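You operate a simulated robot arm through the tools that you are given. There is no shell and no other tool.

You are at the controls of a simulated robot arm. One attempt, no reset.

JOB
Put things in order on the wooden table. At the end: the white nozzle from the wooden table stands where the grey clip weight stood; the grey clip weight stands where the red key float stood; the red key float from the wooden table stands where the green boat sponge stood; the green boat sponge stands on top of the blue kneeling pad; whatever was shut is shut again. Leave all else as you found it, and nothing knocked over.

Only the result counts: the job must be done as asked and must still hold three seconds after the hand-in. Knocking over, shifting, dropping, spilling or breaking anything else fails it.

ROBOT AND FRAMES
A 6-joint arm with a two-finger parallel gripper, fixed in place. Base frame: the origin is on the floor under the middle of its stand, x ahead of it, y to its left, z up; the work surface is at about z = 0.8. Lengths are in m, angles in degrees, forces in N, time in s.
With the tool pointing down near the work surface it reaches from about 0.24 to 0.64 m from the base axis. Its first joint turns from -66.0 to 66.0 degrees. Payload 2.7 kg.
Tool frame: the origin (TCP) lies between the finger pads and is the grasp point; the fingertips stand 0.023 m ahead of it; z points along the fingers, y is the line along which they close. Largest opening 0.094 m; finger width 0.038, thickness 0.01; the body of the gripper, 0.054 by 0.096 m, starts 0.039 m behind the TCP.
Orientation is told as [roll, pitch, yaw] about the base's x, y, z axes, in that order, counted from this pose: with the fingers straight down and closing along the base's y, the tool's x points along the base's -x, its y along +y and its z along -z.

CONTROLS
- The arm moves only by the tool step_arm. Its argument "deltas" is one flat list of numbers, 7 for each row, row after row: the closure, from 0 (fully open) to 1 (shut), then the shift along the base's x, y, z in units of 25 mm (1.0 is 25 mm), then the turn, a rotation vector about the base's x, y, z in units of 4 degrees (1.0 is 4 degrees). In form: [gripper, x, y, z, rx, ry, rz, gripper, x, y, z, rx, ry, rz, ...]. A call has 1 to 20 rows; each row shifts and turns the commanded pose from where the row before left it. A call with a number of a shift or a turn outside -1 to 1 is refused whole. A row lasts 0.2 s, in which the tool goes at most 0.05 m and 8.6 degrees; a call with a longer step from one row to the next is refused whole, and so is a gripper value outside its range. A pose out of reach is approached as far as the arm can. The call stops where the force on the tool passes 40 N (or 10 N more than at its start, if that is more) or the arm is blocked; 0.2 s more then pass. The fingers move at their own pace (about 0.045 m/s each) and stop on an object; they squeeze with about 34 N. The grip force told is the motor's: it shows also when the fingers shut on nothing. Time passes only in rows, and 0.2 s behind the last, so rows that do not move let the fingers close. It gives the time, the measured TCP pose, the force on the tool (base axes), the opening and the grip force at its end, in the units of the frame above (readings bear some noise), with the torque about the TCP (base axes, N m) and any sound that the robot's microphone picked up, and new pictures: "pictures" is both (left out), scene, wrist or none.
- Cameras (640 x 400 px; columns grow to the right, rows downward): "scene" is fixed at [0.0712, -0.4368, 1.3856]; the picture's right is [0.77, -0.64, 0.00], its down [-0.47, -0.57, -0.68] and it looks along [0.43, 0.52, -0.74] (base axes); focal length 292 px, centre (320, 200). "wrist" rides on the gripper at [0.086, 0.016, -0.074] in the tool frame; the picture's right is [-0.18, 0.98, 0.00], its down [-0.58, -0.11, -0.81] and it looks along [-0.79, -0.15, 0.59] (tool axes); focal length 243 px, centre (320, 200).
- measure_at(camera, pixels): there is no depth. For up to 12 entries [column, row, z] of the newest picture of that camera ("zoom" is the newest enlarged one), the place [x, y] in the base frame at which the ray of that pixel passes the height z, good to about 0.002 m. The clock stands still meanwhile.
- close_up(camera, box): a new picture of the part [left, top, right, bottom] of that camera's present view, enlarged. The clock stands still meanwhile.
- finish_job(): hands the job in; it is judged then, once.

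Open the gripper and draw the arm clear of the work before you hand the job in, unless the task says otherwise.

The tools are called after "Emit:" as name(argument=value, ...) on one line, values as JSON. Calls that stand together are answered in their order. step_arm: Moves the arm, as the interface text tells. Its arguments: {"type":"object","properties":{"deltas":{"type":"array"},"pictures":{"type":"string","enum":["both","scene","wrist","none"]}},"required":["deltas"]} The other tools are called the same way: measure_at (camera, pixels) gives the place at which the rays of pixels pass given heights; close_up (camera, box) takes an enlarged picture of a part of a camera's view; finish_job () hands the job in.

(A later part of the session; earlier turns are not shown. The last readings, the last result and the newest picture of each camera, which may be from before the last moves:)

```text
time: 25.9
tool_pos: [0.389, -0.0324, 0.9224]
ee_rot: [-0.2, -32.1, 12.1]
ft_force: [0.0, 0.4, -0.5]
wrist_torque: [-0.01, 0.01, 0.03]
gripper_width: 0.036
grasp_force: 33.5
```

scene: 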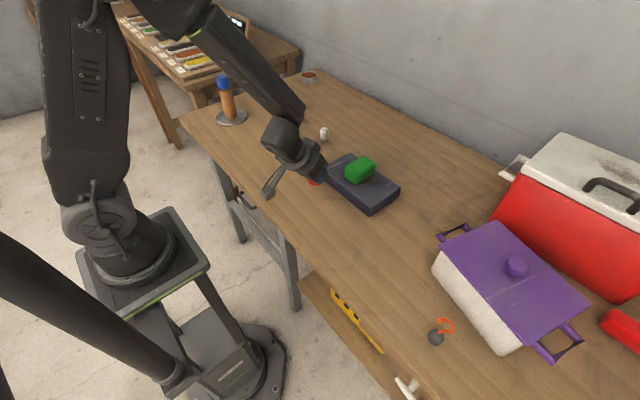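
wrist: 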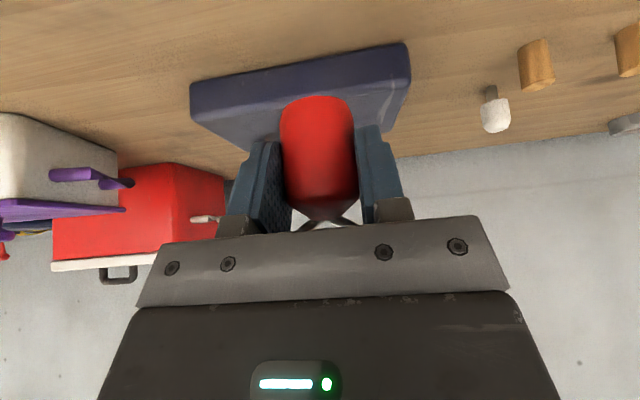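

That worked: the yaw is now 12° with the tilt intact. I'll continue yawing, then swing to the target as an arc, keeping the tool's heading about 30° off the arm's radial direction.

Emit:
step_arm(deltas=[1, 0, 0, 0, 0, 0, 0.9, 1, 0, 0, 0, 0, 0, 0.9, 1, 0, 0, 0, 0, 0, 0.9, 1, 0, 0, 0, 0, 0, 0.9, 1, 0, 0, 0, 0, 0, 0.9, 1, 0.086, 0.739, 0, 0, 0, 0.5, 1, 0.086, 0.739, 0, 0, 0, 0.5, 1, 0.086, 0.739, 0, 0, 0, 0.5, 1, 0.086, 0.739, 0, 0, 0, 0.5, 1, 0.086, 0.739, 0, 0, 0, 0.5, 1, 0.086, 0.739, 0, 0, 0, 0.5, 1, 0.086, 0.739, 0, 0, 0, 0.5, 1, 0.086, 0.739, 0, 0, 0, 0.5, 1, 0, 0, 0, 0, 0, 0])

```text
time: 28.9
tool_pos: [0.4055, 0.1162, 0.9227]
ee_rot: [-0.1, -32.0, 46.1]
ft_force: [0.0, -0.3, -0.6]
wrist_torque: [-0.03, 0.01, 0.01]
gripper_width: 0.0361
grasp_force: 34.2
```

scene: 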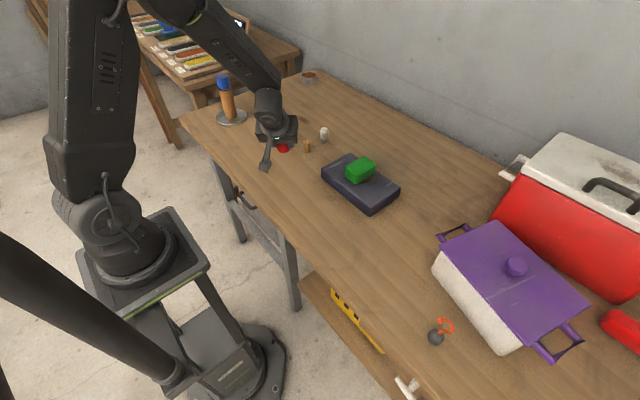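
wrist: 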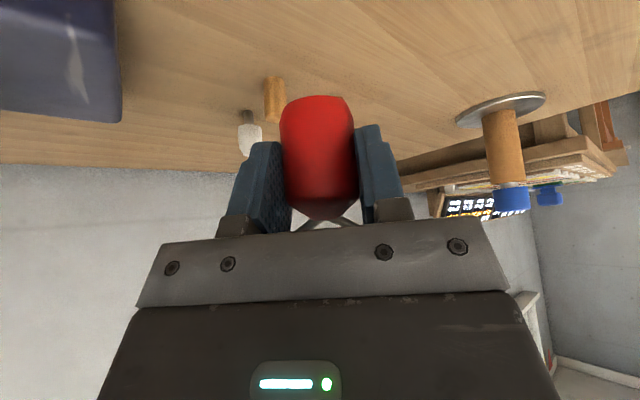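

The float is over the sponge's spot at z≈0.92 and the corks are well clear. I'll descend to just above the table, then slow down.

Emit:
step_arm(deltas=[1, 0, 0, -0.9, 0, 0, 0, 1, 0, 0, -0.9, 0, 0, 0, 1, 0, 0, -0.9, 0, 0, 0, 1, 0, 0, -0.4, 0, 0, 0, 1, 0, 0, -0.1, 0, 0, 0, 1, 0, 0, 0, 0, 0, 0])

```text
time: 30.3
tool_pos: [0.4059, 0.1165, 0.8439]
ee_rot: [-0.1, -32.0, 46.1]
ft_force: [0.0, -0.2, 0.0]
wrist_torque: [0.01, 0.02, -0.03]
gripper_width: 0.0356
grasp_force: 34.2
```

scene: 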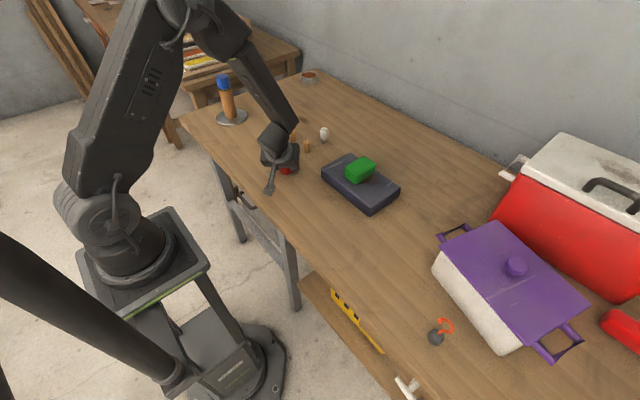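
wrist: 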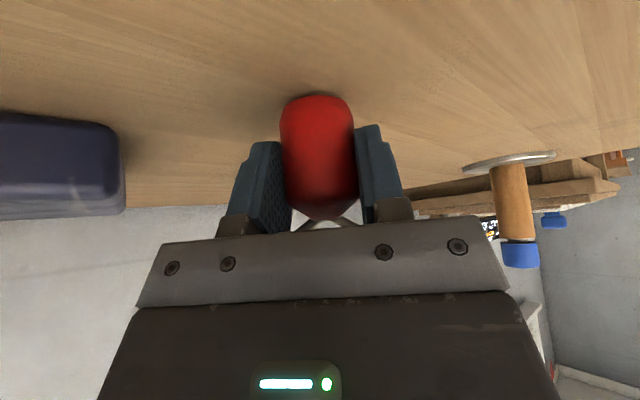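

No contact yet at z=0.844, and the float was gripped at about 0.8373. I'll lower in 1.25 mm steps.

Emit:
step_arm(deltas=[1, 0, 0, -0.06, 0, 0, 0, 1, 0, 0, -0.06, 0, 0, 0, 1, 0, 0, -0.05, 0, 0, 0, 1, 0, 0, -0.04, 0, 0, 0, 1, 0, 0, 0, 0, 0, 0], pictures="none")

```text
time: 31.5
tool_pos: [0.4051, 0.1161, 0.8381]
ee_rot: [-0.1, -32.1, 46.2]
ft_force: [-0.9, -0.8, 6.6]
wrist_torque: [0.03, 0.04, 0.03]
gripper_width: 0.036
grasp_force: 34.2
```

Light contact (6.6 N) with the float standing on the table. I'll open the fingers, then rise vertically along the same clear path as the approach.

Emit:
step_arm(deltas=[0.6, 0, 0, 0, 0, 0, 0, 0.3, 0, 0, 0, 0, 0, 0, 0, 0, 0, 0, 0, 0, 0, 0, 0, 0, 0, 0, 0, 0, 0, 0, 0, 0, 0, 0, 0, 0, 0, 0, 0, 0, 0, 0])

```text
time: 32.9
tool_pos: [0.4041, 0.116, 0.8376]
ee_rot: [-0.1, -32.0, 46.1]
ft_force: [-0.5, 0.2, -0.7]
wrist_torque: [0.0, 0.0, -0.01]
gripper_width: 0.0938
grasp_force: 0.1
```

scene: 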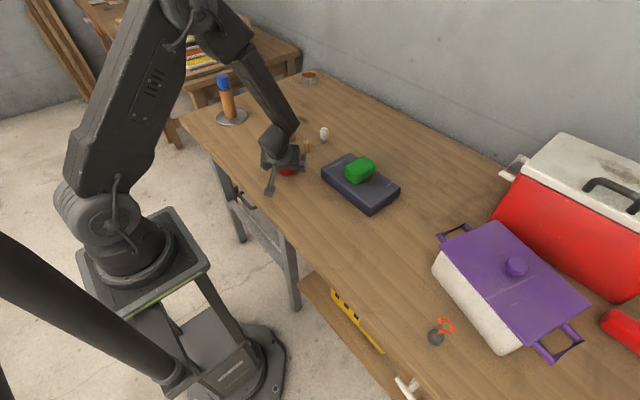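
wrist: 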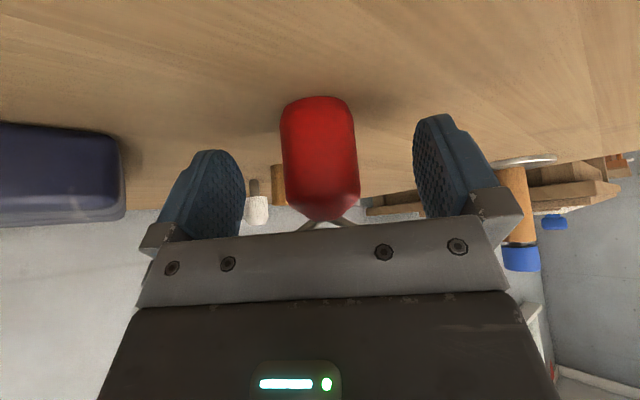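

The fingers are open and the float stands upright. I'll rise vertically.

Emit:
step_arm(deltas=[0, 0, 0, 0.4, 0, 0, 0, 0, 0, 0, 0.8, 0, 0, 0, 0, 0, 0, 0.9, 0, 0, 0, 0, 0, 0, 0.9, 0, 0, 0, 0, 0, 0, 0.9, 0, 0, 0, 0, 0, 0, 0, 0, 0, 0])

```text
time: 34.3
tool_pos: [0.4053, 0.1162, 0.9347]
ee_rot: [-0.1, -32.0, 46.2]
ft_force: [-0.4, -0.1, 1.2]
wrist_torque: [-0.03, 0.0, 0.02]
gripper_width: 0.094
grasp_force: 0.1
```

scene: 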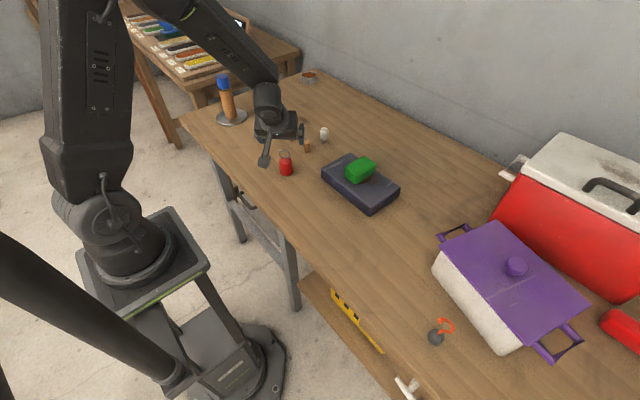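
wrist: 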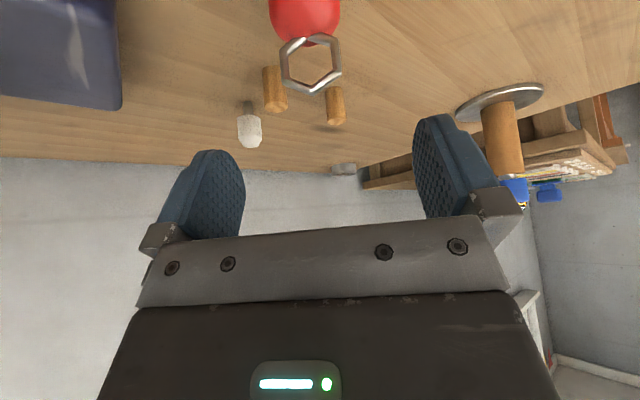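

The float stands upright at the sponge's old spot. Now I'll untilt the tool and begin the swing toward the grey weight.

Emit:
step_arm(deltas=[0, 0, 0, 0.4, -0.719, 0.695, 0, 0, 0, -0.3, 0.3, -0.719, 0.695, 0, 0, 0, -0.5, 0.2, -0.719, 0.695, 0, 0, 0, -0.5, 0.2, -0.719, 0.695, 0, 0, 0, -0.6, 0.2, -0.719, 0.695, 0, 0, 0, -0.7, 0.2, -0.719, 0.695, 0, 0, 0, -0.7, 0.2, -0.719, 0.695, 0, 0, 0, -0.7, 0.1, -0.719, 0.695, 0, 0, 0, -0.8, 0, 0, 0, -0.6, 0, 0, -0.8, 0, 0, 0, -0.6, 0, 0, 0, 0, 0, 0, 0], pictures="scene")

```text
time: 36.7
tool_pos: [0.4058, -0.0244, 0.9798]
ee_rot: [-0.1, 0.0, 41.1]
ft_force: [0.8, -0.9, 0.1]
wrist_torque: [-0.01, -0.02, -0.04]
gripper_width: 0.0939
grasp_force: 0.0
```

scene: 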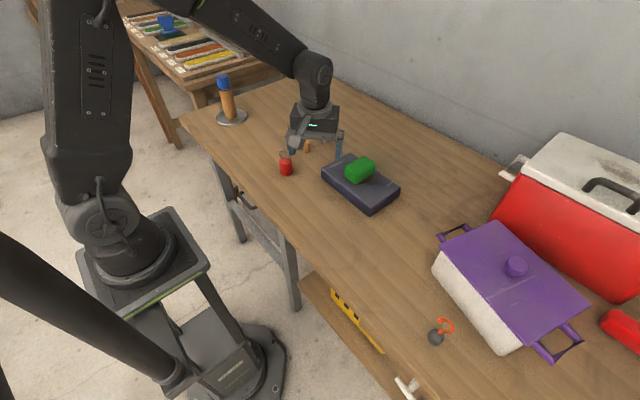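

The tool is vertical again. I'll continue to a viewing point near (0.31, -0.43), bringing the yaw back to 0.

Emit:
step_arm(deltas=[0, -0.225, -0.954, 0, 0, 0, -0.603, 0, -0.225, -0.954, 0, 0, 0, -0.603, 0, -0.225, -0.954, 0, 0, 0, -0.603, 0, -0.225, -0.954, 0, 0, 0, -0.603, 0, -0.225, -0.954, 0, 0, 0, -0.603, 0, -0.225, -0.954, 0, 0, 0, -0.603, 0, -0.225, -0.954, 0, 0, 0, -0.603, 0, -0.225, -0.954, 0, 0, 0, -0.603, 0, -0.225, -0.954, 0, 0, 0, -0.603, 0, -0.225, -0.954, 0, 0, 0, -0.603, 0, -0.225, -0.954, 0, 0, 0, -0.603, 0, -0.225, -0.954, 0, 0, 0, -0.603, 0, -0.225, -0.954, 0, 0, 0, -0.603, 0, -0.225, -0.954, 0, 0, 0, -0.603, 0, -0.225, -0.954, 0, 0, 0, -0.603, 0, -0.225, -0.954, 0, 0, 0, -0.603, 0, -0.225, -0.954, 0, 0, 0, -0.603, 0, 0, 0, 0, 0, 0, 0])

```text
time: 40.5
tool_pos: [0.3095, -0.4277, 0.9805]
ee_rot: [-0.2, 0.0, 0.3]
ft_force: [-0.2, 0.0, 0.0]
wrist_torque: [-0.01, 0.03, 0.0]
gripper_width: 0.094
grasp_force: 0.0
```

scene: 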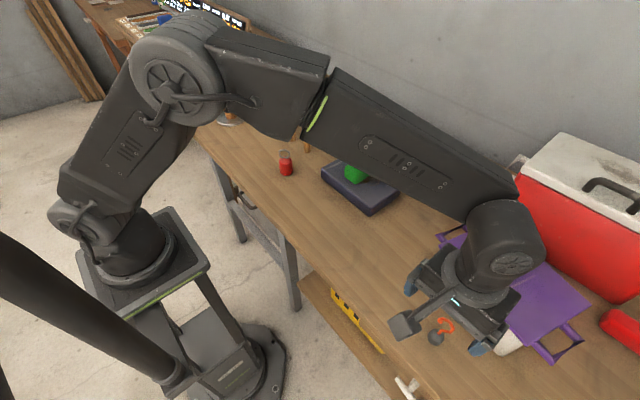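
wrist: 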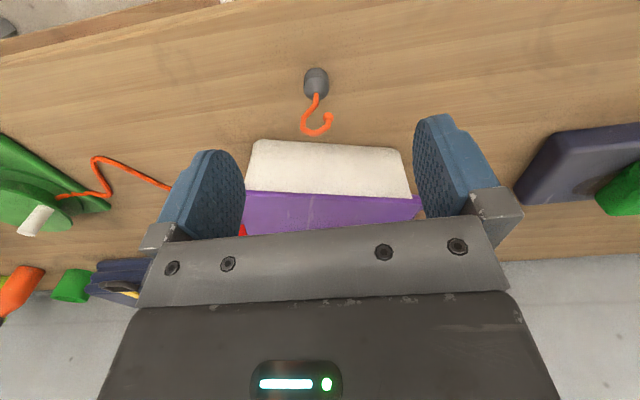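

The weight and its hook are visible at (316,85)–(318,133), and other objects appear at the left. I'll zoom on both areas.

Emit:
close_up(camera="wrist", box=[270, 50, 370, 150])

Emit:
close_up(camera="wrist", box=[0, 110, 240, 320])

Emit:
close_up(camera="scene", box=[380, 280, 520, 380])

```text
4.00 times, centred on (320, 100) of wrist
```

zoom: 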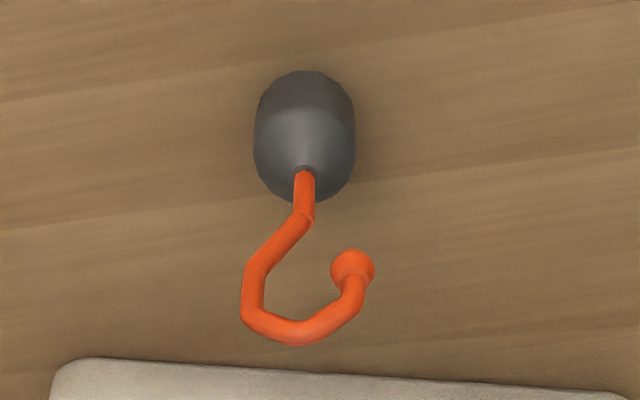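

```text
1.90 times, centred on (120, 215) of wrist
```

zoom: 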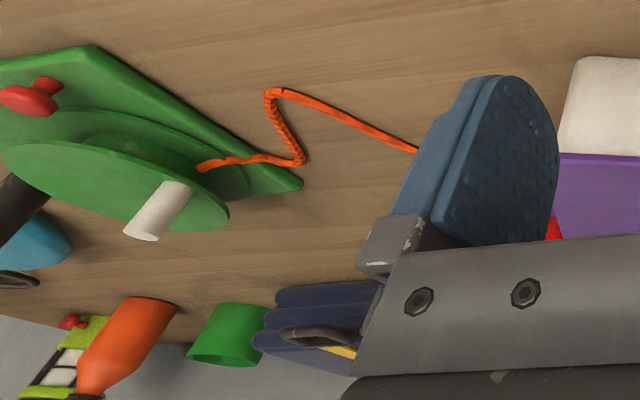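

```text
4.00 times, centred on (450, 330) of scene
```

zoom: 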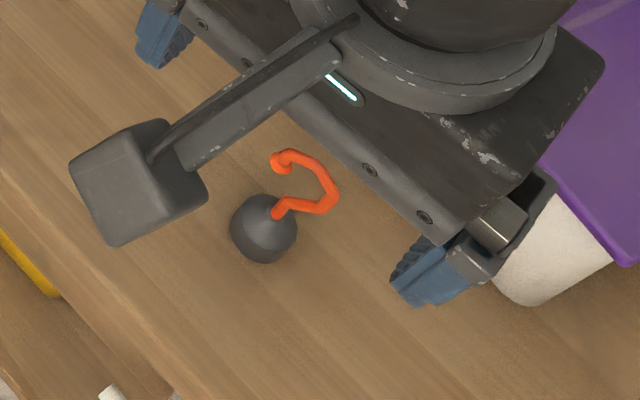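

The hook's loop is clear in both views. I'll triangulate its top, left and right vertices, and the weight's body outline.

Emit:
measure_at(camera="wrist", pixels=[[313.75, 134.5, 0.86], [313.75, 134.5, 0.88], [313.75, 134.5, 0.9], [301.25, 128, 0.86], [301.25, 128, 0.88], [330.5, 123.75, 0.86], [330.5, 123.75, 0.88], [302.5, 118, 0.84], [302.5, 118, 0.86], [316, 68, 0.8], [303.5, 84, 0.81], [329, 84, 0.81]])

Emit:
measure_at(camera="scene", pixels=[[449.5, 320.75, 0.86], [449.5, 320.75, 0.88], [449.5, 320.75, 0.9], [454.5, 327.5, 0.86], [454.5, 327.5, 0.88], [442, 318, 0.86], [442, 318, 0.88], [450.5, 332, 0.84], [450.5, 332, 0.86], [436, 346, 0.8], [428, 339, 0.81], [444, 339, 0.81]])

```text
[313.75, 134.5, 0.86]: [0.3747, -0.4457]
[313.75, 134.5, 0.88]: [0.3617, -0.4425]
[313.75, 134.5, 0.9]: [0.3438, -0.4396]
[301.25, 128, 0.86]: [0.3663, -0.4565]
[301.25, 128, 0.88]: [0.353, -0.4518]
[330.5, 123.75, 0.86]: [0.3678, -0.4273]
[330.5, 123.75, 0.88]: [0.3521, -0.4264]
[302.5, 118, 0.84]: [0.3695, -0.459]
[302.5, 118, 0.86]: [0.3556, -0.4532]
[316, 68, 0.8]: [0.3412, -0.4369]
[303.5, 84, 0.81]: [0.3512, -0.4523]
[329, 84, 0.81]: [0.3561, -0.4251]
```

```text
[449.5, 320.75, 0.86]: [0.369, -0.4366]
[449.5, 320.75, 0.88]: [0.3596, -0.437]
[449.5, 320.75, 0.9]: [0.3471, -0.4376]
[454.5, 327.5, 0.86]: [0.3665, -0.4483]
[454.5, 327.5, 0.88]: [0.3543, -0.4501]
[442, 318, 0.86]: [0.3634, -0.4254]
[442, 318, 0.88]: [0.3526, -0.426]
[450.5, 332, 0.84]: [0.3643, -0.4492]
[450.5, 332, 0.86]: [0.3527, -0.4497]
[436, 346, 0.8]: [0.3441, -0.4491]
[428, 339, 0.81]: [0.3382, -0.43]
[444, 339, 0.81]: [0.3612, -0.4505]
```

The hook's loop is planar along y at x≈0.353, spanning z≈0.85–0.893, with the body centre at about (0.3525, -0.4385). Pinching the loop flat with the fingers closing along x looks best, so I'll check clearance to the pot's rim first.

Emit:
measure_at(camera="scene", pixels=[[501, 345, 0.8], [501, 345, 0.81], [530.4, 343.8, 0.88], [530.4, 343.8, 0.9], [440.3, 245.6, 0.88], [440.3, 245.6, 0.9], [439.25, 333, 0.82], [439.25, 333, 0.83], [439.25, 333, 0.84]])

Emit:
measure_at(camera="wrist", pixels=[[258, 140, 0.8], [405, 150, 0.8], [246, 190, 0.88], [246, 190, 0.9], [412, 197, 0.88], [412, 197, 0.9], [315.75, 93.5, 0.82], [315.75, 93.5, 0.83], [315.75, 93.5, 0.84]])

```text
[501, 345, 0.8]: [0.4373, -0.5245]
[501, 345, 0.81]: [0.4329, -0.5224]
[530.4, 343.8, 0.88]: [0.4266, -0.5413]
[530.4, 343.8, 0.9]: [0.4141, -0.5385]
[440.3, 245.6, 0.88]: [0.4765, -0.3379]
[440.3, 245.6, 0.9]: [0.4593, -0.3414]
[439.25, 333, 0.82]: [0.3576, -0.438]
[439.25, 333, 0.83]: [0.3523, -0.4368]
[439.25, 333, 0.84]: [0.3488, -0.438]
```

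```text
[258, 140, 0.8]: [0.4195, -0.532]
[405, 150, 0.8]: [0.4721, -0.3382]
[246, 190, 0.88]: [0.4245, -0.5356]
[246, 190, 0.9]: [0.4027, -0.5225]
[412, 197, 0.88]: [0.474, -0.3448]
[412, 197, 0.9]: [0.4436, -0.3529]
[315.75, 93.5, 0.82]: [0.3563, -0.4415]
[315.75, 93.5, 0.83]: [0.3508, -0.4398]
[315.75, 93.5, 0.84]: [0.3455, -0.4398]
```

The pot's rim is about 0.45 in x at this y, leaving 40 mm beside the fingers. I'll rotate the tool -90° in yaw while moving over the weight at z≈0.98.

Emit:
step_arm(deltas=[0, 0.086, -0.0215, 0, 0, 0, -1, 0, 0.086, -0.0215, 0, 0, 0, -1, 0, 0.086, -0.0215, 0, 0, 0, -1, 0, 0.086, -0.0215, 0, 0, 0, -1, 0, 0.086, -0.0215, 0, 0, 0, -1, 0, 0.086, -0.0215, 0, 0, 0, -1, 0, 0.086, -0.0215, 0, 0, 0, -1, 0, 0.086, -0.0215, 0, 0, 0, -1, 0, 0.086, -0.0215, 0, 0, 0, -1, 0, 0.086, -0.0215, 0, 0, 0, -1, 0, 0.086, -0.0215, 0, 0, 0, -1, 0, 0.086, -0.0215, 0, 0, 0, -1, 0, 0.086, -0.0215, 0, 0, 0, -1, 0, 0.086, -0.0215, 0, 0, 0, -1, 0, 0.086, -0.0215, 0, 0, 0, -1, 0, 0.086, -0.0215, 0, 0, 0, -1, 0, 0.086, -0.0215, 0, 0, 0, -1, 0, 0.086, -0.0215, 0, 0, 0, -1, 0, 0.086, -0.0215, 0, 0, 0, -1, 0, 0.086, -0.0215, 0, 0, 0, -1], pictures="none")

Emit:
step_arm(deltas=[0, 0, 0, 0, 0, 0, -0.9, 0, 0, 0, 0, 0, 0, -0.9, 0, 0, 0, 0, 0, 0, -0.75, 0.3, 0, 0, 0, 0, 0, 0])

```text
time: 44.7
tool_pos: [0.3521, -0.4395, 0.9804]
ee_rot: [-0.1, 0.0, -79.7]
ft_force: [0.0, -0.6, 0.8]
wrist_torque: [-0.06, 0.01, -0.02]
gripper_width: 0.0938
grasp_force: 0.1
```

```text
time: 45.7
tool_pos: [0.3516, -0.4392, 0.9799]
ee_rot: [-0.1, 0.0, -90.0]
ft_force: [-1.0, 0.0, 0.2]
wrist_torque: [0.02, 0.01, 0.0]
gripper_width: 0.0658
grasp_force: 0.0
```

scene: 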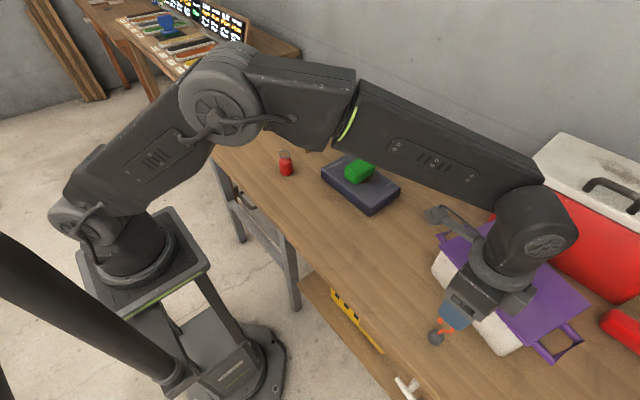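
wrist: 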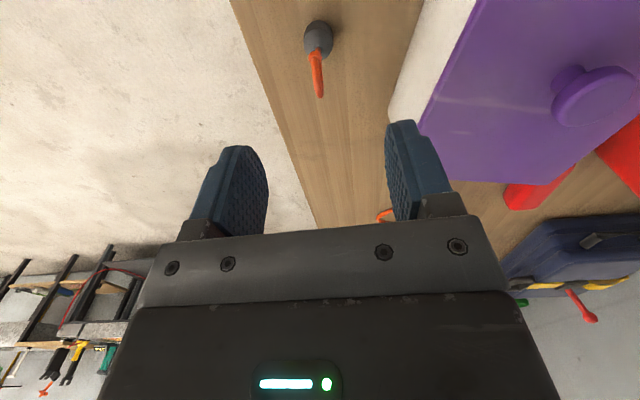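

The hook is edge-on at (318,75) between the fingers. I'll descend to z≈0.90 so the tips start to straddle it, and check.

Emit:
step_arm(deltas=[0.3, 0.03, 0, -0.8, 0, 0, 0, 0.3, 0, 0, -0.8, 0, 0, 0, 0.3, 0, 0, -0.8, 0, 0, 0, 0.3, 0, 0, -0.8, 0, 0, 0, 0.3, 0, 0, 0, 0, 0, 0])

```text
time: 46.9
tool_pos: [0.3531, -0.4392, 0.8992]
ee_rot: [-0.1, -0.1, -89.9]
ft_force: [1.1, -1.2, 0.1]
wrist_torque: [0.01, -0.02, 0.01]
gripper_width: 0.0658
grasp_force: 0.1
```

scene: 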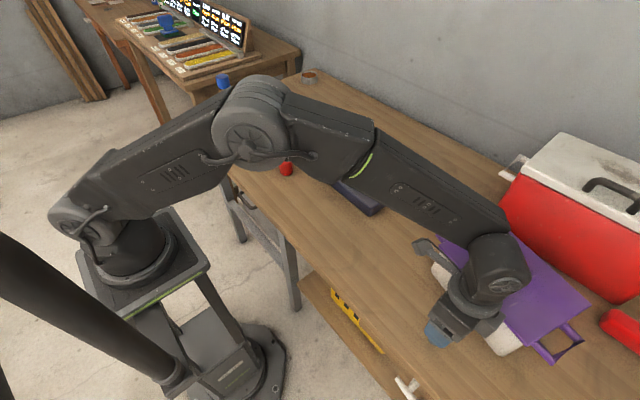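
wrist: 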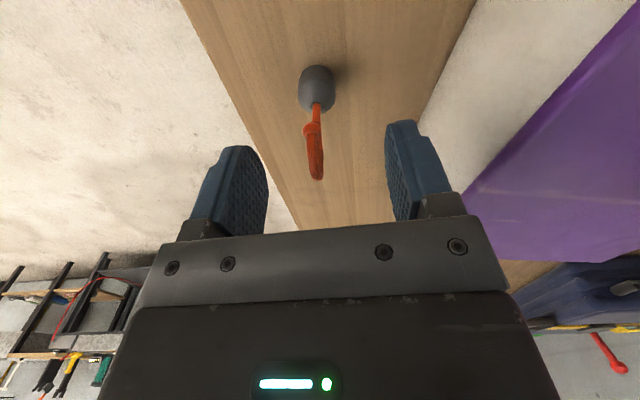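

The hook is between the fingers with the tips just below its top. I'll descend the last 27 mm and close gently.

Emit:
step_arm(deltas=[0.3, 0, 0, -0.6, 0, 0, 0, 0.3, 0, 0, -0.48, 0, 0, 0, 0.3, 0, 0, 0, 0, 0, 0])

```text
time: 47.7
tool_pos: [0.3531, -0.4402, 0.8735]
ee_rot: [-0.1, 0.0, -89.9]
ft_force: [-0.5, -0.1, 0.3]
wrist_torque: [0.03, 0.02, 0.0]
gripper_width: 0.0657
grasp_force: 0.0
```

scene: 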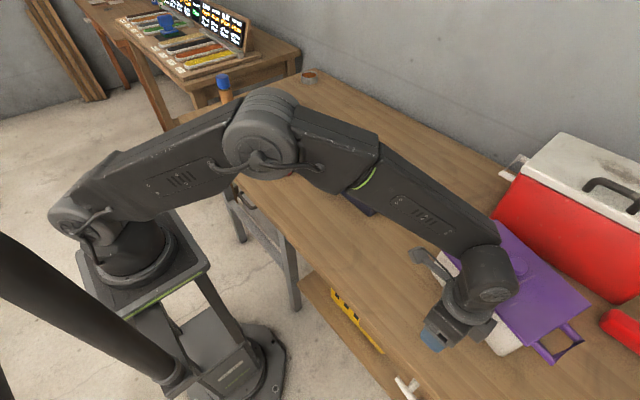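
wrist: 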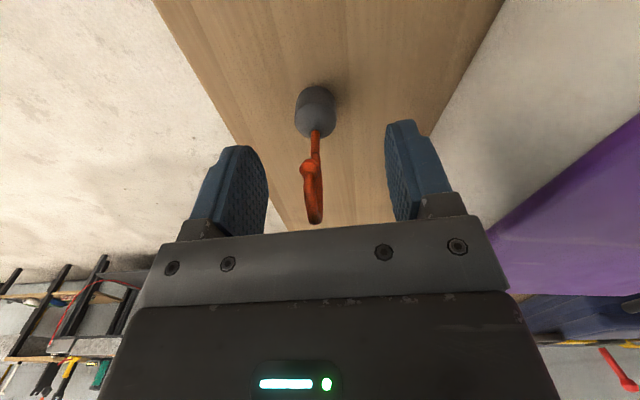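

The hook sits about 8 px left of the TCP's column (320), i.e. about 4 mm toward -x. I'll shift the TCP by -3.5 mm so that both pads meet it together, then close.

Emit:
step_arm(deltas=[0.3, -0.14, 0, 0, 0, 0, 0, 0.3, 0, 0, 0, 0, 0, 0, 0.5, 0, 0, 0, 0, 0, 0, 0.7, 0, 0, 0, 0, 0, 0, 0.75, 0, 0, 0, 0, 0, 0, 0.75, 0, 0, 0, 0, 0, 0])

```text
time: 49.1
tool_pos: [0.3497, -0.4382, 0.8732]
ee_rot: [-0.1, 0.0, -90.0]
ft_force: [0.5, -0.1, 0.5]
wrist_torque: [0.01, 0.02, 0.04]
gripper_width: 0.0238
grasp_force: 0.1
```

scene: 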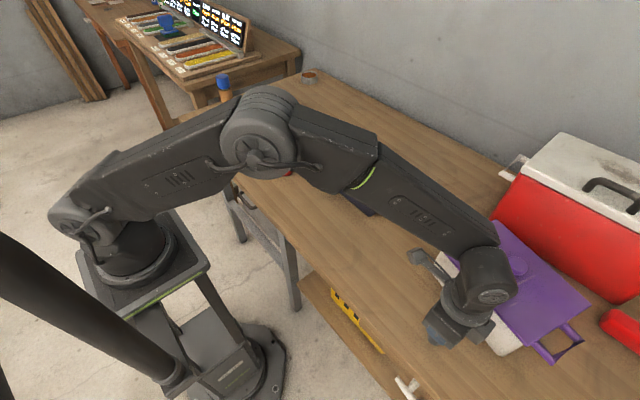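
wrist: 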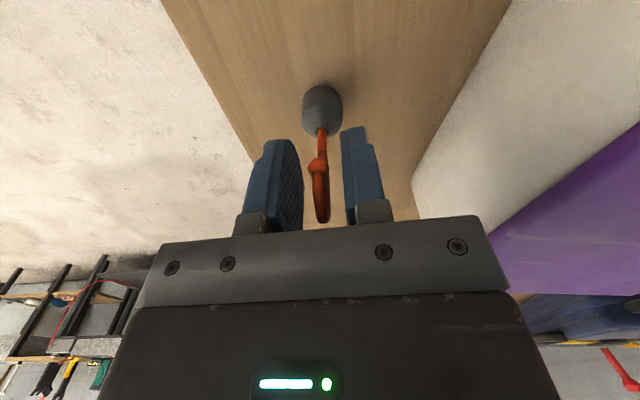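

The hook is now centred at column 320 between pads 24 mm apart. I'll close fully.

Emit:
step_arm(deltas=[0.85, 0, 0, 0, 0, 0, 0, 0.95, 0, 0, 0, 0, 0, 0, 1, 0, 0, 0, 0, 0, 0, 1, 0, 0, 0, 0, 0, 0, 1, 0, 0, 0, 0, 0, 0])

```text
time: 50.3
tool_pos: [0.3493, -0.438, 0.8727]
ee_rot: [-0.1, 0.0, -89.8]
ft_force: [-0.5, -0.4, -0.6]
wrist_torque: [-0.03, 0.02, -0.03]
gripper_width: 0.005
grasp_force: 34.3
```

scene: 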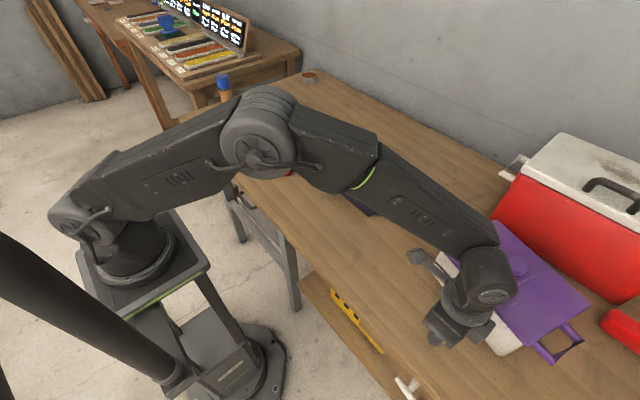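
wrist: 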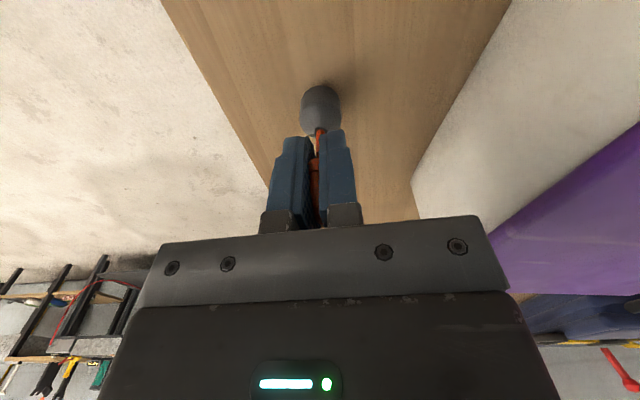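

The hook is held (5 mm, 34 N). I'll lift 20 mm and check that the weight hangs upright.

Emit:
step_arm(deltas=[1, 0, 0, 0.2, 0, 0, 0, 1, 0, 0, 0.3, 0, 0, 0, 1, 0, 0, 0.5, 0, 0, 0, 1, 0, 0, 0, 0, 0, 0])

```text
time: 51.3
tool_pos: [0.3492, -0.4392, 0.8985]
ee_rot: [-0.1, -0.1, -89.9]
ft_force: [-0.1, 0.4, -1.3]
wrist_torque: [0.01, -0.02, 0.0]
gripper_width: 0.0051
grasp_force: 34.3
```

scene: 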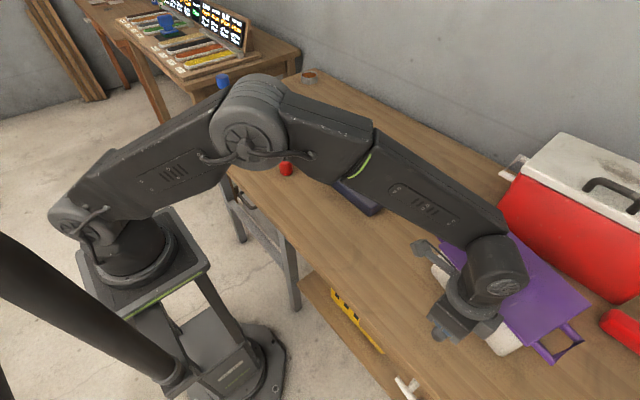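
wrist: 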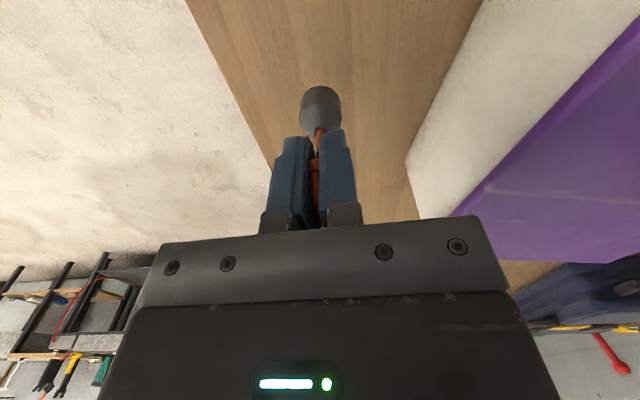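

The weight hangs straight at the same image place. I'll raise to about 0.95 and carry it to the float's old spot.

Emit:
step_arm(deltas=[1, 0, 0, 0.7, 0, 0, 0, 1, 0, 0, 0.7, 0, 0, 0, 1, 0, 0, 0.6, 0, 0, 0, 1, 0.129, 0.845, 0, 0, 0, 0, 1, 0.129, 0.845, 0, 0, 0, 0, 1, 0.129, 0.845, 0, 0, 0, 0, 1, 0.129, 0.845, 0, 0, 0, 0, 1, 0.129, 0.845, 0, 0, 0, 0, 1, 0.129, 0.845, 0, 0, 0, 0, 1, 0.129, 0.845, 0, 0, 0, 0, 1, 0.129, 0.845, 0, 0, 0, 0, 1, 0.129, 0.845, 0, 0, 0, 0, 1, 0.129, 0.845, 0, 0, 0, 0, 1, 0, 0, 0, 0, 0, 0, 1, 0, 0, 0, 0, 0, 0])

```text
time: 54.5
tool_pos: [0.3815, -0.2272, 0.9486]
ee_rot: [-0.1, 0.0, -89.9]
ft_force: [0.7, 0.6, -1.2]
wrist_torque: [0.01, 0.03, 0.0]
gripper_width: 0.0049
grasp_force: 34.3
```

scene: 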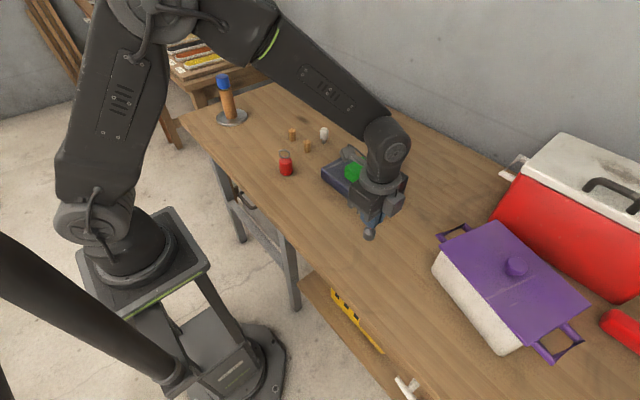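
wrist: 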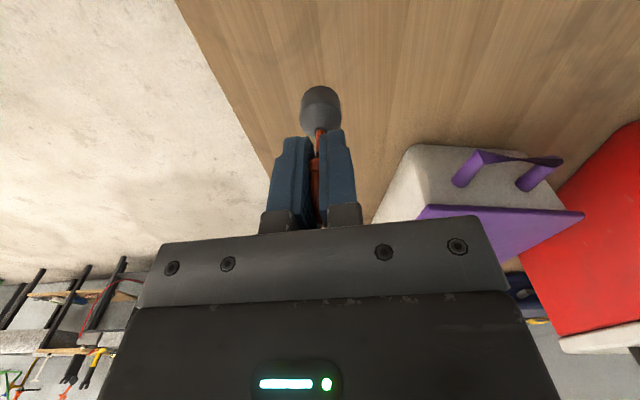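

The weight is over the float's spot. It rested at TCP z≈0.873, so I'll lower to about 0.877 first.

Emit:
step_arm(deltas=[1, 0, -0.02, -0.9, 0, 0, 0, 1, 0, 0, -0.9, 0, 0, 0, 1, 0, 0, -0.7, 0, 0, 0, 1, 0, 0, -0.35, 0, 0, 0, 1, 0, 0, 0, 0, 0, 0], pictures="none")

Emit:
step_arm(deltas=[1, 0, 0, -0.06, 0, 0, 0, 1, 0, 0, -0.05, 0, 0, 0, 1, 0, 0, -0.05, 0, 0, 0, 1, 0, 0, 0, 0, 0, 0])

```text
time: 55.7
tool_pos: [0.3807, -0.2287, 0.8764]
ee_rot: [-0.1, 0.0, -90.0]
ft_force: [-0.2, -0.7, 0.6]
wrist_torque: [-0.02, -0.02, 0.03]
gripper_width: 0.0048
grasp_force: 34.0
```

```text
time: 56.7
tool_pos: [0.3808, -0.2282, 0.8744]
ee_rot: [0.0, 0.0, -89.9]
ft_force: [-2.2, -0.5, 5.3]
wrist_torque: [-0.07, 0.08, 0.01]
gripper_width: 0.0047
grasp_force: 34.6
```

scene: 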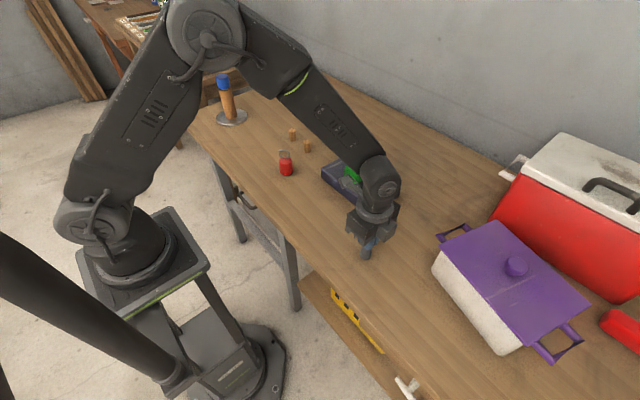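
wrist: 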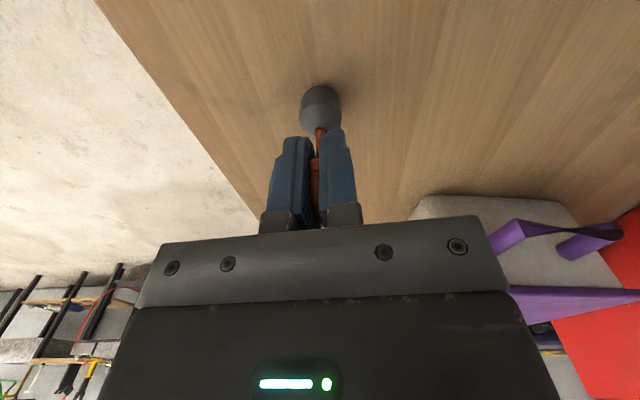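

Contact at z=0.8744 with 5 N, so the weight is on the table. I'll open slowly to part-open, then look.

Emit:
step_arm(deltas=[0.9, 0, 0, 0, 0, 0, 0, 0.8, 0, 0, 0, 0, 0, 0, 0.6, 0, 0, 0, 0, 0, 0, 0.4, 0, 0, 0, 0, 0, 0, 0.4, 0, 0, 0, 0, 0, 0])

```text
time: 57.9
tool_pos: [0.3811, -0.2281, 0.8736]
ee_rot: [-0.1, 0.1, -89.9]
ft_force: [0.4, -0.2, 0.8]
wrist_torque: [-0.01, -0.03, -0.01]
gripper_width: 0.0565
grasp_force: 0.1
```

scene: 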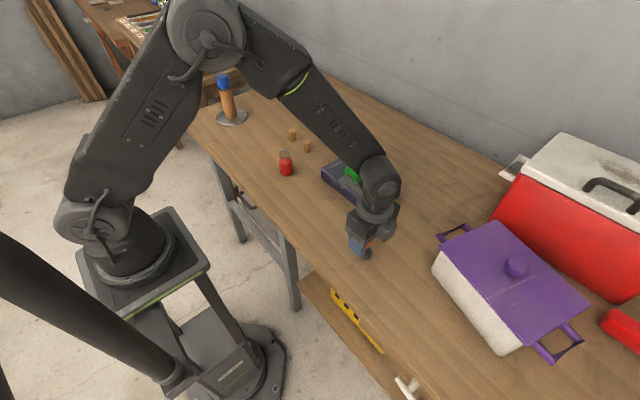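
wrist: 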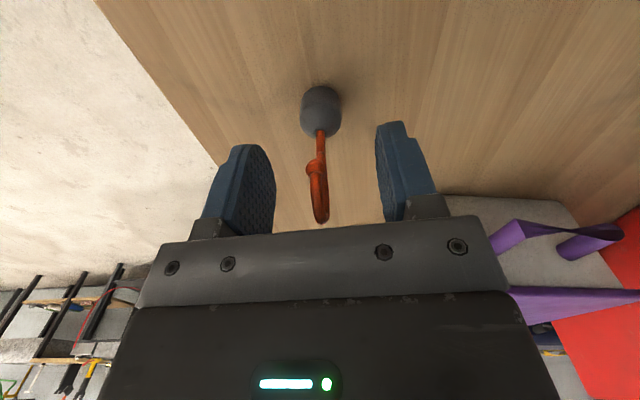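

The weight stands on its own at the float's spot. I'll rise clear of the hook and view the scene.

Emit:
step_arm(deltas=[0.4, 0, 0, 0.5, 0, 0, 0, 0.4, 0, 0, 0.9, 0, 0, 0, 0.4, 0, 0, 0.9, 0, 0, 0, 0.2, 0, 0, 0.9, 0, 0, 0, 0, 0, 0, 0.9, 0, 0, 0, 0, 0, 0, 0, 0, 0, 0])

```text
time: 59.3
tool_pos: [0.3823, -0.2276, 0.9758]
ee_rot: [-0.1, 0.0, -90.0]
ft_force: [0.2, 0.0, -0.6]
wrist_torque: [0.02, -0.01, -0.01]
gripper_width: 0.094
grasp_force: 0.0
```

scene: 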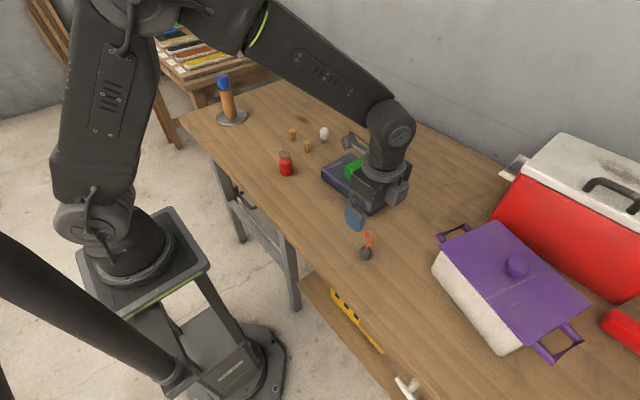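
wrist: 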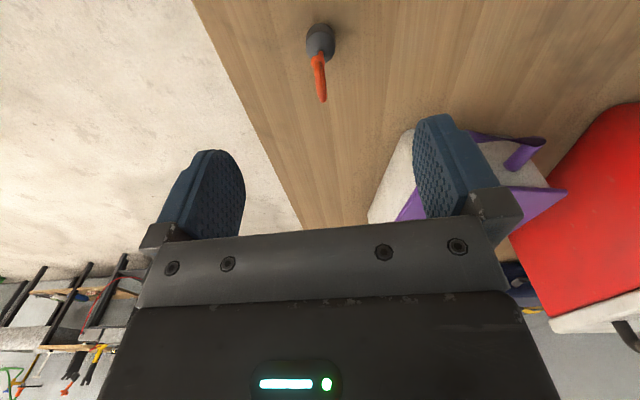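

The weight stands upright at (366,253). I'll zoom on it, on the float and on the nozzle, ending with the nozzle so I can measure there.

Emit:
close_up(camera="scene", box=[340, 220, 400, 270])

Emit:
close_up(camera="scene", box=[262, 136, 318, 186])

Emit:
close_up(camera="scene", box=[282, 115, 346, 155])

```text
8.00 times, centred on (370, 245) of scene
```

zoom: 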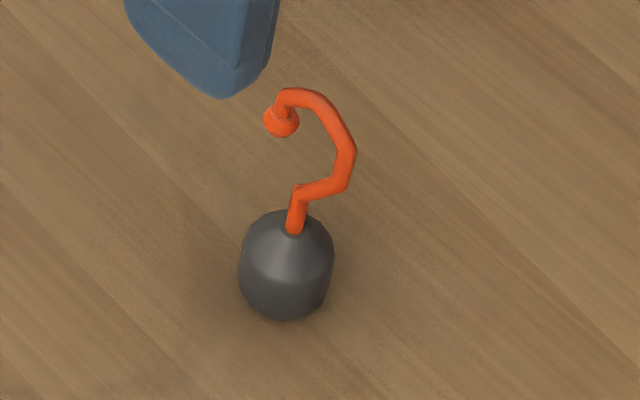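

```text
8.00 times, centred on (290, 161) of scene
```

zoom: 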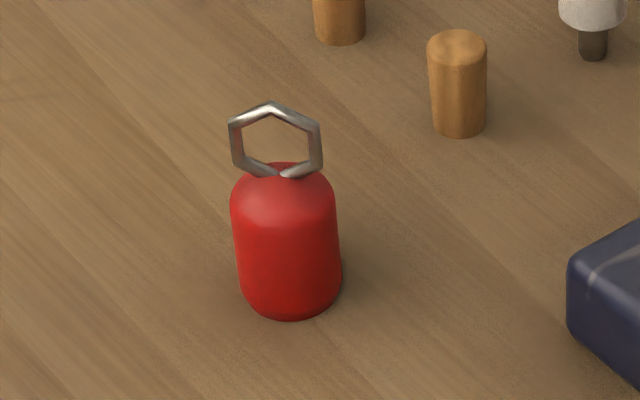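

```text
10.00 times, centred on (314, 135) of scene
```

zoom: 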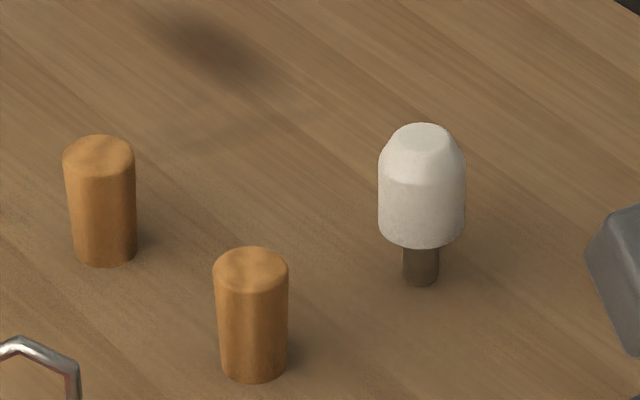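

The nozzle is a white body on a narrow dark stem. I'll measure its stem base, body edges and top.

Emit:
measure_at(camera="zoom", pixels=[[420, 286, 0.8], [404, 278, 0.8], [438, 278, 0.8], [379, 225, 0.81], [465, 225, 0.81], [379, 225, 0.815], [465, 225, 0.815], [421, 138, 0.84], [421, 138, 0.85], [421, 138, 0.86], [105, 250, 0.8], [254, 365, 0.8]])

```text
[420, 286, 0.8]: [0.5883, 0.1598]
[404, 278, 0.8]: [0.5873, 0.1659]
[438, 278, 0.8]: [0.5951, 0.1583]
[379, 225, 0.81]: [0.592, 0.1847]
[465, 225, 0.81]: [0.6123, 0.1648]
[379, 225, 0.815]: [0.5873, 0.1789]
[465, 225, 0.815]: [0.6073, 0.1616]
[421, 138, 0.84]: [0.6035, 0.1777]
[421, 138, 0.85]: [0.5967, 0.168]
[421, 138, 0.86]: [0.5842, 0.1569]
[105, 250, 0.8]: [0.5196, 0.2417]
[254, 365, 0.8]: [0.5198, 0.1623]
```

The nozzle stands at about (0.592, 0.163), with its white body from z≈0.82 to 0.853. I'll travel there at z≈0.976 while rotating the yaw back to 0.

Emit:
step_arm(deltas=[0, 0.3645, 0.678, 0, 0, 0, 0.98, 0, 0.3645, 0.678, 0, 0, 0, 0.98, 0, 0.3645, 0.678, 0, 0, 0, 0.98, 0, 0.3645, 0.678, 0, 0, 0, 0.98, 0, 0.3645, 0.678, 0, 0, 0, 0.98, 0, 0.3645, 0.678, 0, 0, 0, 0.98, 0, 0.3645, 0.678, 0, 0, 0, 0.98, 0, 0.3645, 0.678, 0, 0, 0, 0.98, 0, 0.3645, 0.678, 0, 0, 0, 0.98, 0, 0.3645, 0.678, 0, 0, 0, 0.98, 0, 0.3645, 0.678, 0, 0, 0, 0.98, 0, 0.3645, 0.678, 0, 0, 0, 0.98, 0, 0.3645, 0.678, 0, 0, 0, 0.98, 0, 0.3645, 0.678, 0, 0, 0, 0.98, 0, 0.3645, 0.678, 0, 0, 0, 0.98, 0, 0.3645, 0.678, 0, 0, 0, 0.98, 0, 0.3645, 0.678, 0, 0, 0, 0.98, 0, 0.3645, 0.678, 0, 0, 0, 0.98, 0, 0.3645, 0.678, 0, 0, 0, 0.98, 0, 0.3645, 0.678, 0, 0, 0, 0.98], pictures="none")

Emit:
step_arm(deltas=[0, 0.3645, 0.678, 0, 0, 0, 0.98, 0, 0.3645, 0.678, 0, 0, 0, 0.98, 0, 0.3645, 0.678, 0, 0, 0, 0.94, 0, 0, 0, 0, 0, 0, 0])

```text
time: 63.5
tool_pos: [0.5621, 0.1121, 0.9763]
ee_rot: [-0.1, -0.1, -11.4]
ft_force: [-0.4, 0.0, 1.2]
wrist_torque: [-0.01, -0.01, 0.01]
gripper_width: 0.0942
grasp_force: 0.1
```

```text
time: 64.5
tool_pos: [0.5914, 0.1633, 0.9754]
ee_rot: [-0.1, 0.0, 0.3]
ft_force: [0.1, -0.4, 0.1]
wrist_torque: [0.01, -0.03, 0.0]
gripper_width: 0.094
grasp_force: 0.1
```

scene: 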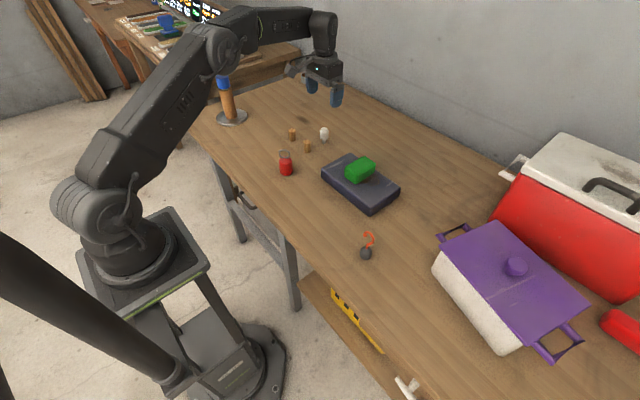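
wrist: 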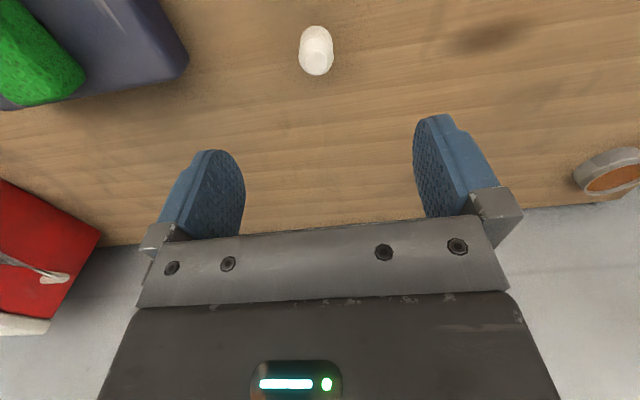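

The nozzle is at (316,50) in the wrist view. I'll measure it at body heights to confirm centring before going down.

Emit:
measure_at(camera="wrist", pixels=[[298, 50, 0.83], [333, 48, 0.83], [316, 27, 0.82], [316, 66, 0.853], [316, 74, 0.85], [316, 56, 0.853]])

Emit:
close_up(camera="wrist", box=[280, 10, 350, 90])

```text
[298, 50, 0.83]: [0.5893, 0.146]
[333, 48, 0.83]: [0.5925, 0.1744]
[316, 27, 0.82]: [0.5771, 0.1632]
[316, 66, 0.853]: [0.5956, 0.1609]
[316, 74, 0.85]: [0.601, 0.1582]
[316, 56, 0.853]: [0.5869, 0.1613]
```

```text
5.00 times, centred on (315, 50) of wrist
```

zoom: 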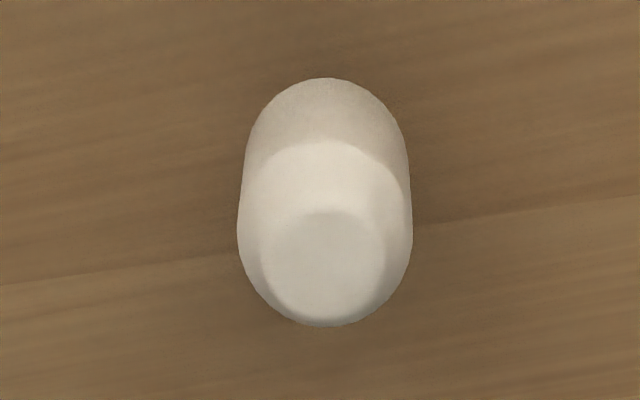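

The nozzle's centre is about (0.592, 0.161), so I'll shift 2 mm in -y while descending to z≈0.87, then check centring again.

Emit:
step_arm(deltas=[0, 0.02, -0.08, -0.9, 0, 0, -0.05, 0, 0, 0, -0.9, 0, 0, 0, 0, 0, 0, -0.9, 0, 0, 0, 0, 0, 0, -0.9, 0, 0, 0, 0, 0, 0, -0.6, 0, 0, 0, 0.25, 0, 0, 0, 0, 0, 0])

```text
time: 65.9
tool_pos: [0.5909, 0.1611, 0.8699]
ee_rot: [-0.2, 0.1, -0.1]
ft_force: [0.3, -0.4, -0.5]
wrist_torque: [-0.01, 0.0, 0.06]
gripper_width: 0.0703
grasp_force: 0.0
```

scene: 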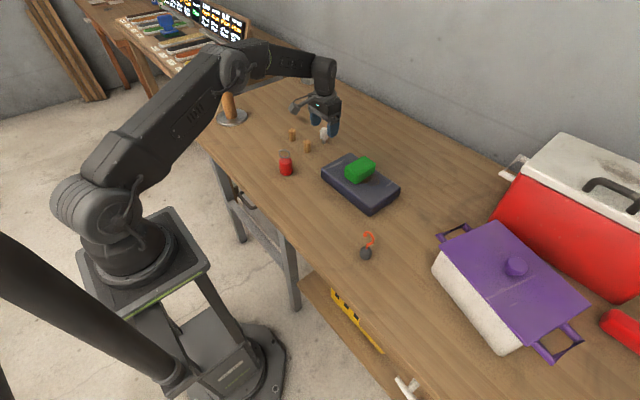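
wrist: 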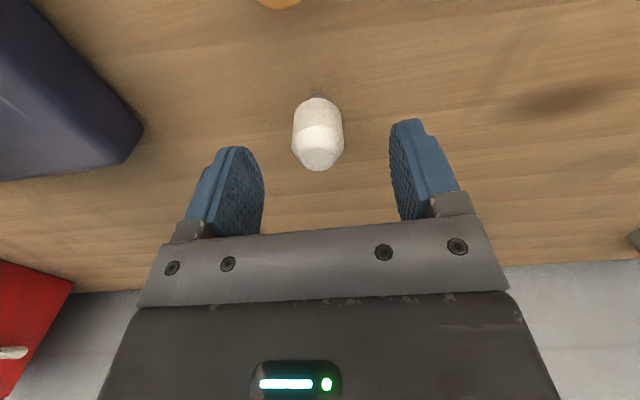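

The nozzle is at column 318 against the TCP's 320, so well centred. I'll descend 32 mm to z≈0.838.

Emit:
step_arm(deltas=[0.25, 0.02, -0.02, -0.6, 0, 0, 0, 0.25, 0, 0, -0.6, 0, 0, 0, 0.4, 0, 0, -0.06, 0, 0, 0, 0.4, 0, 0, 0, 0, 0, 0])

```text
time: 66.9
tool_pos: [0.5909, 0.1599, 0.8382]
ee_rot: [-0.2, 0.0, -0.1]
ft_force: [0.5, -0.3, 0.3]
wrist_torque: [-0.01, -0.02, -0.01]
gripper_width: 0.0564
grasp_force: 0.1
```

scene: 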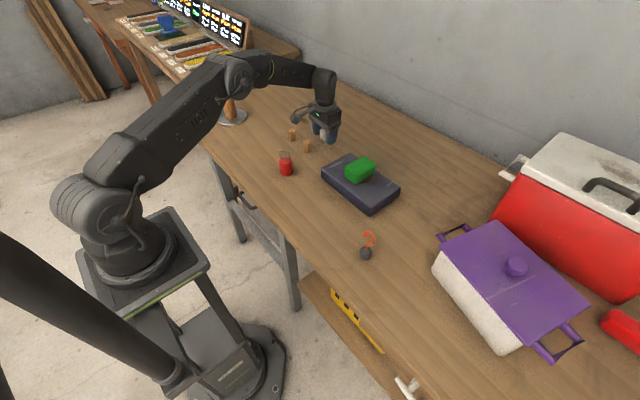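
wrist: 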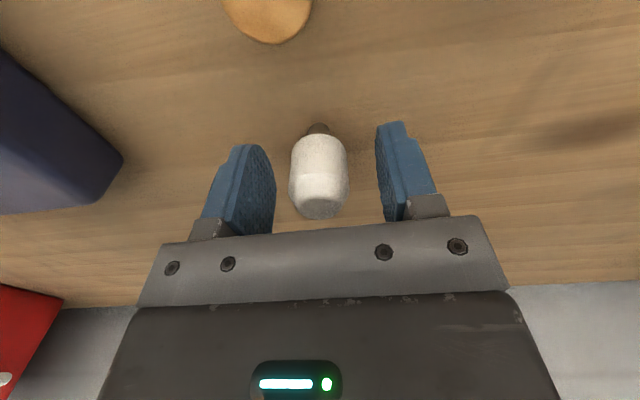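

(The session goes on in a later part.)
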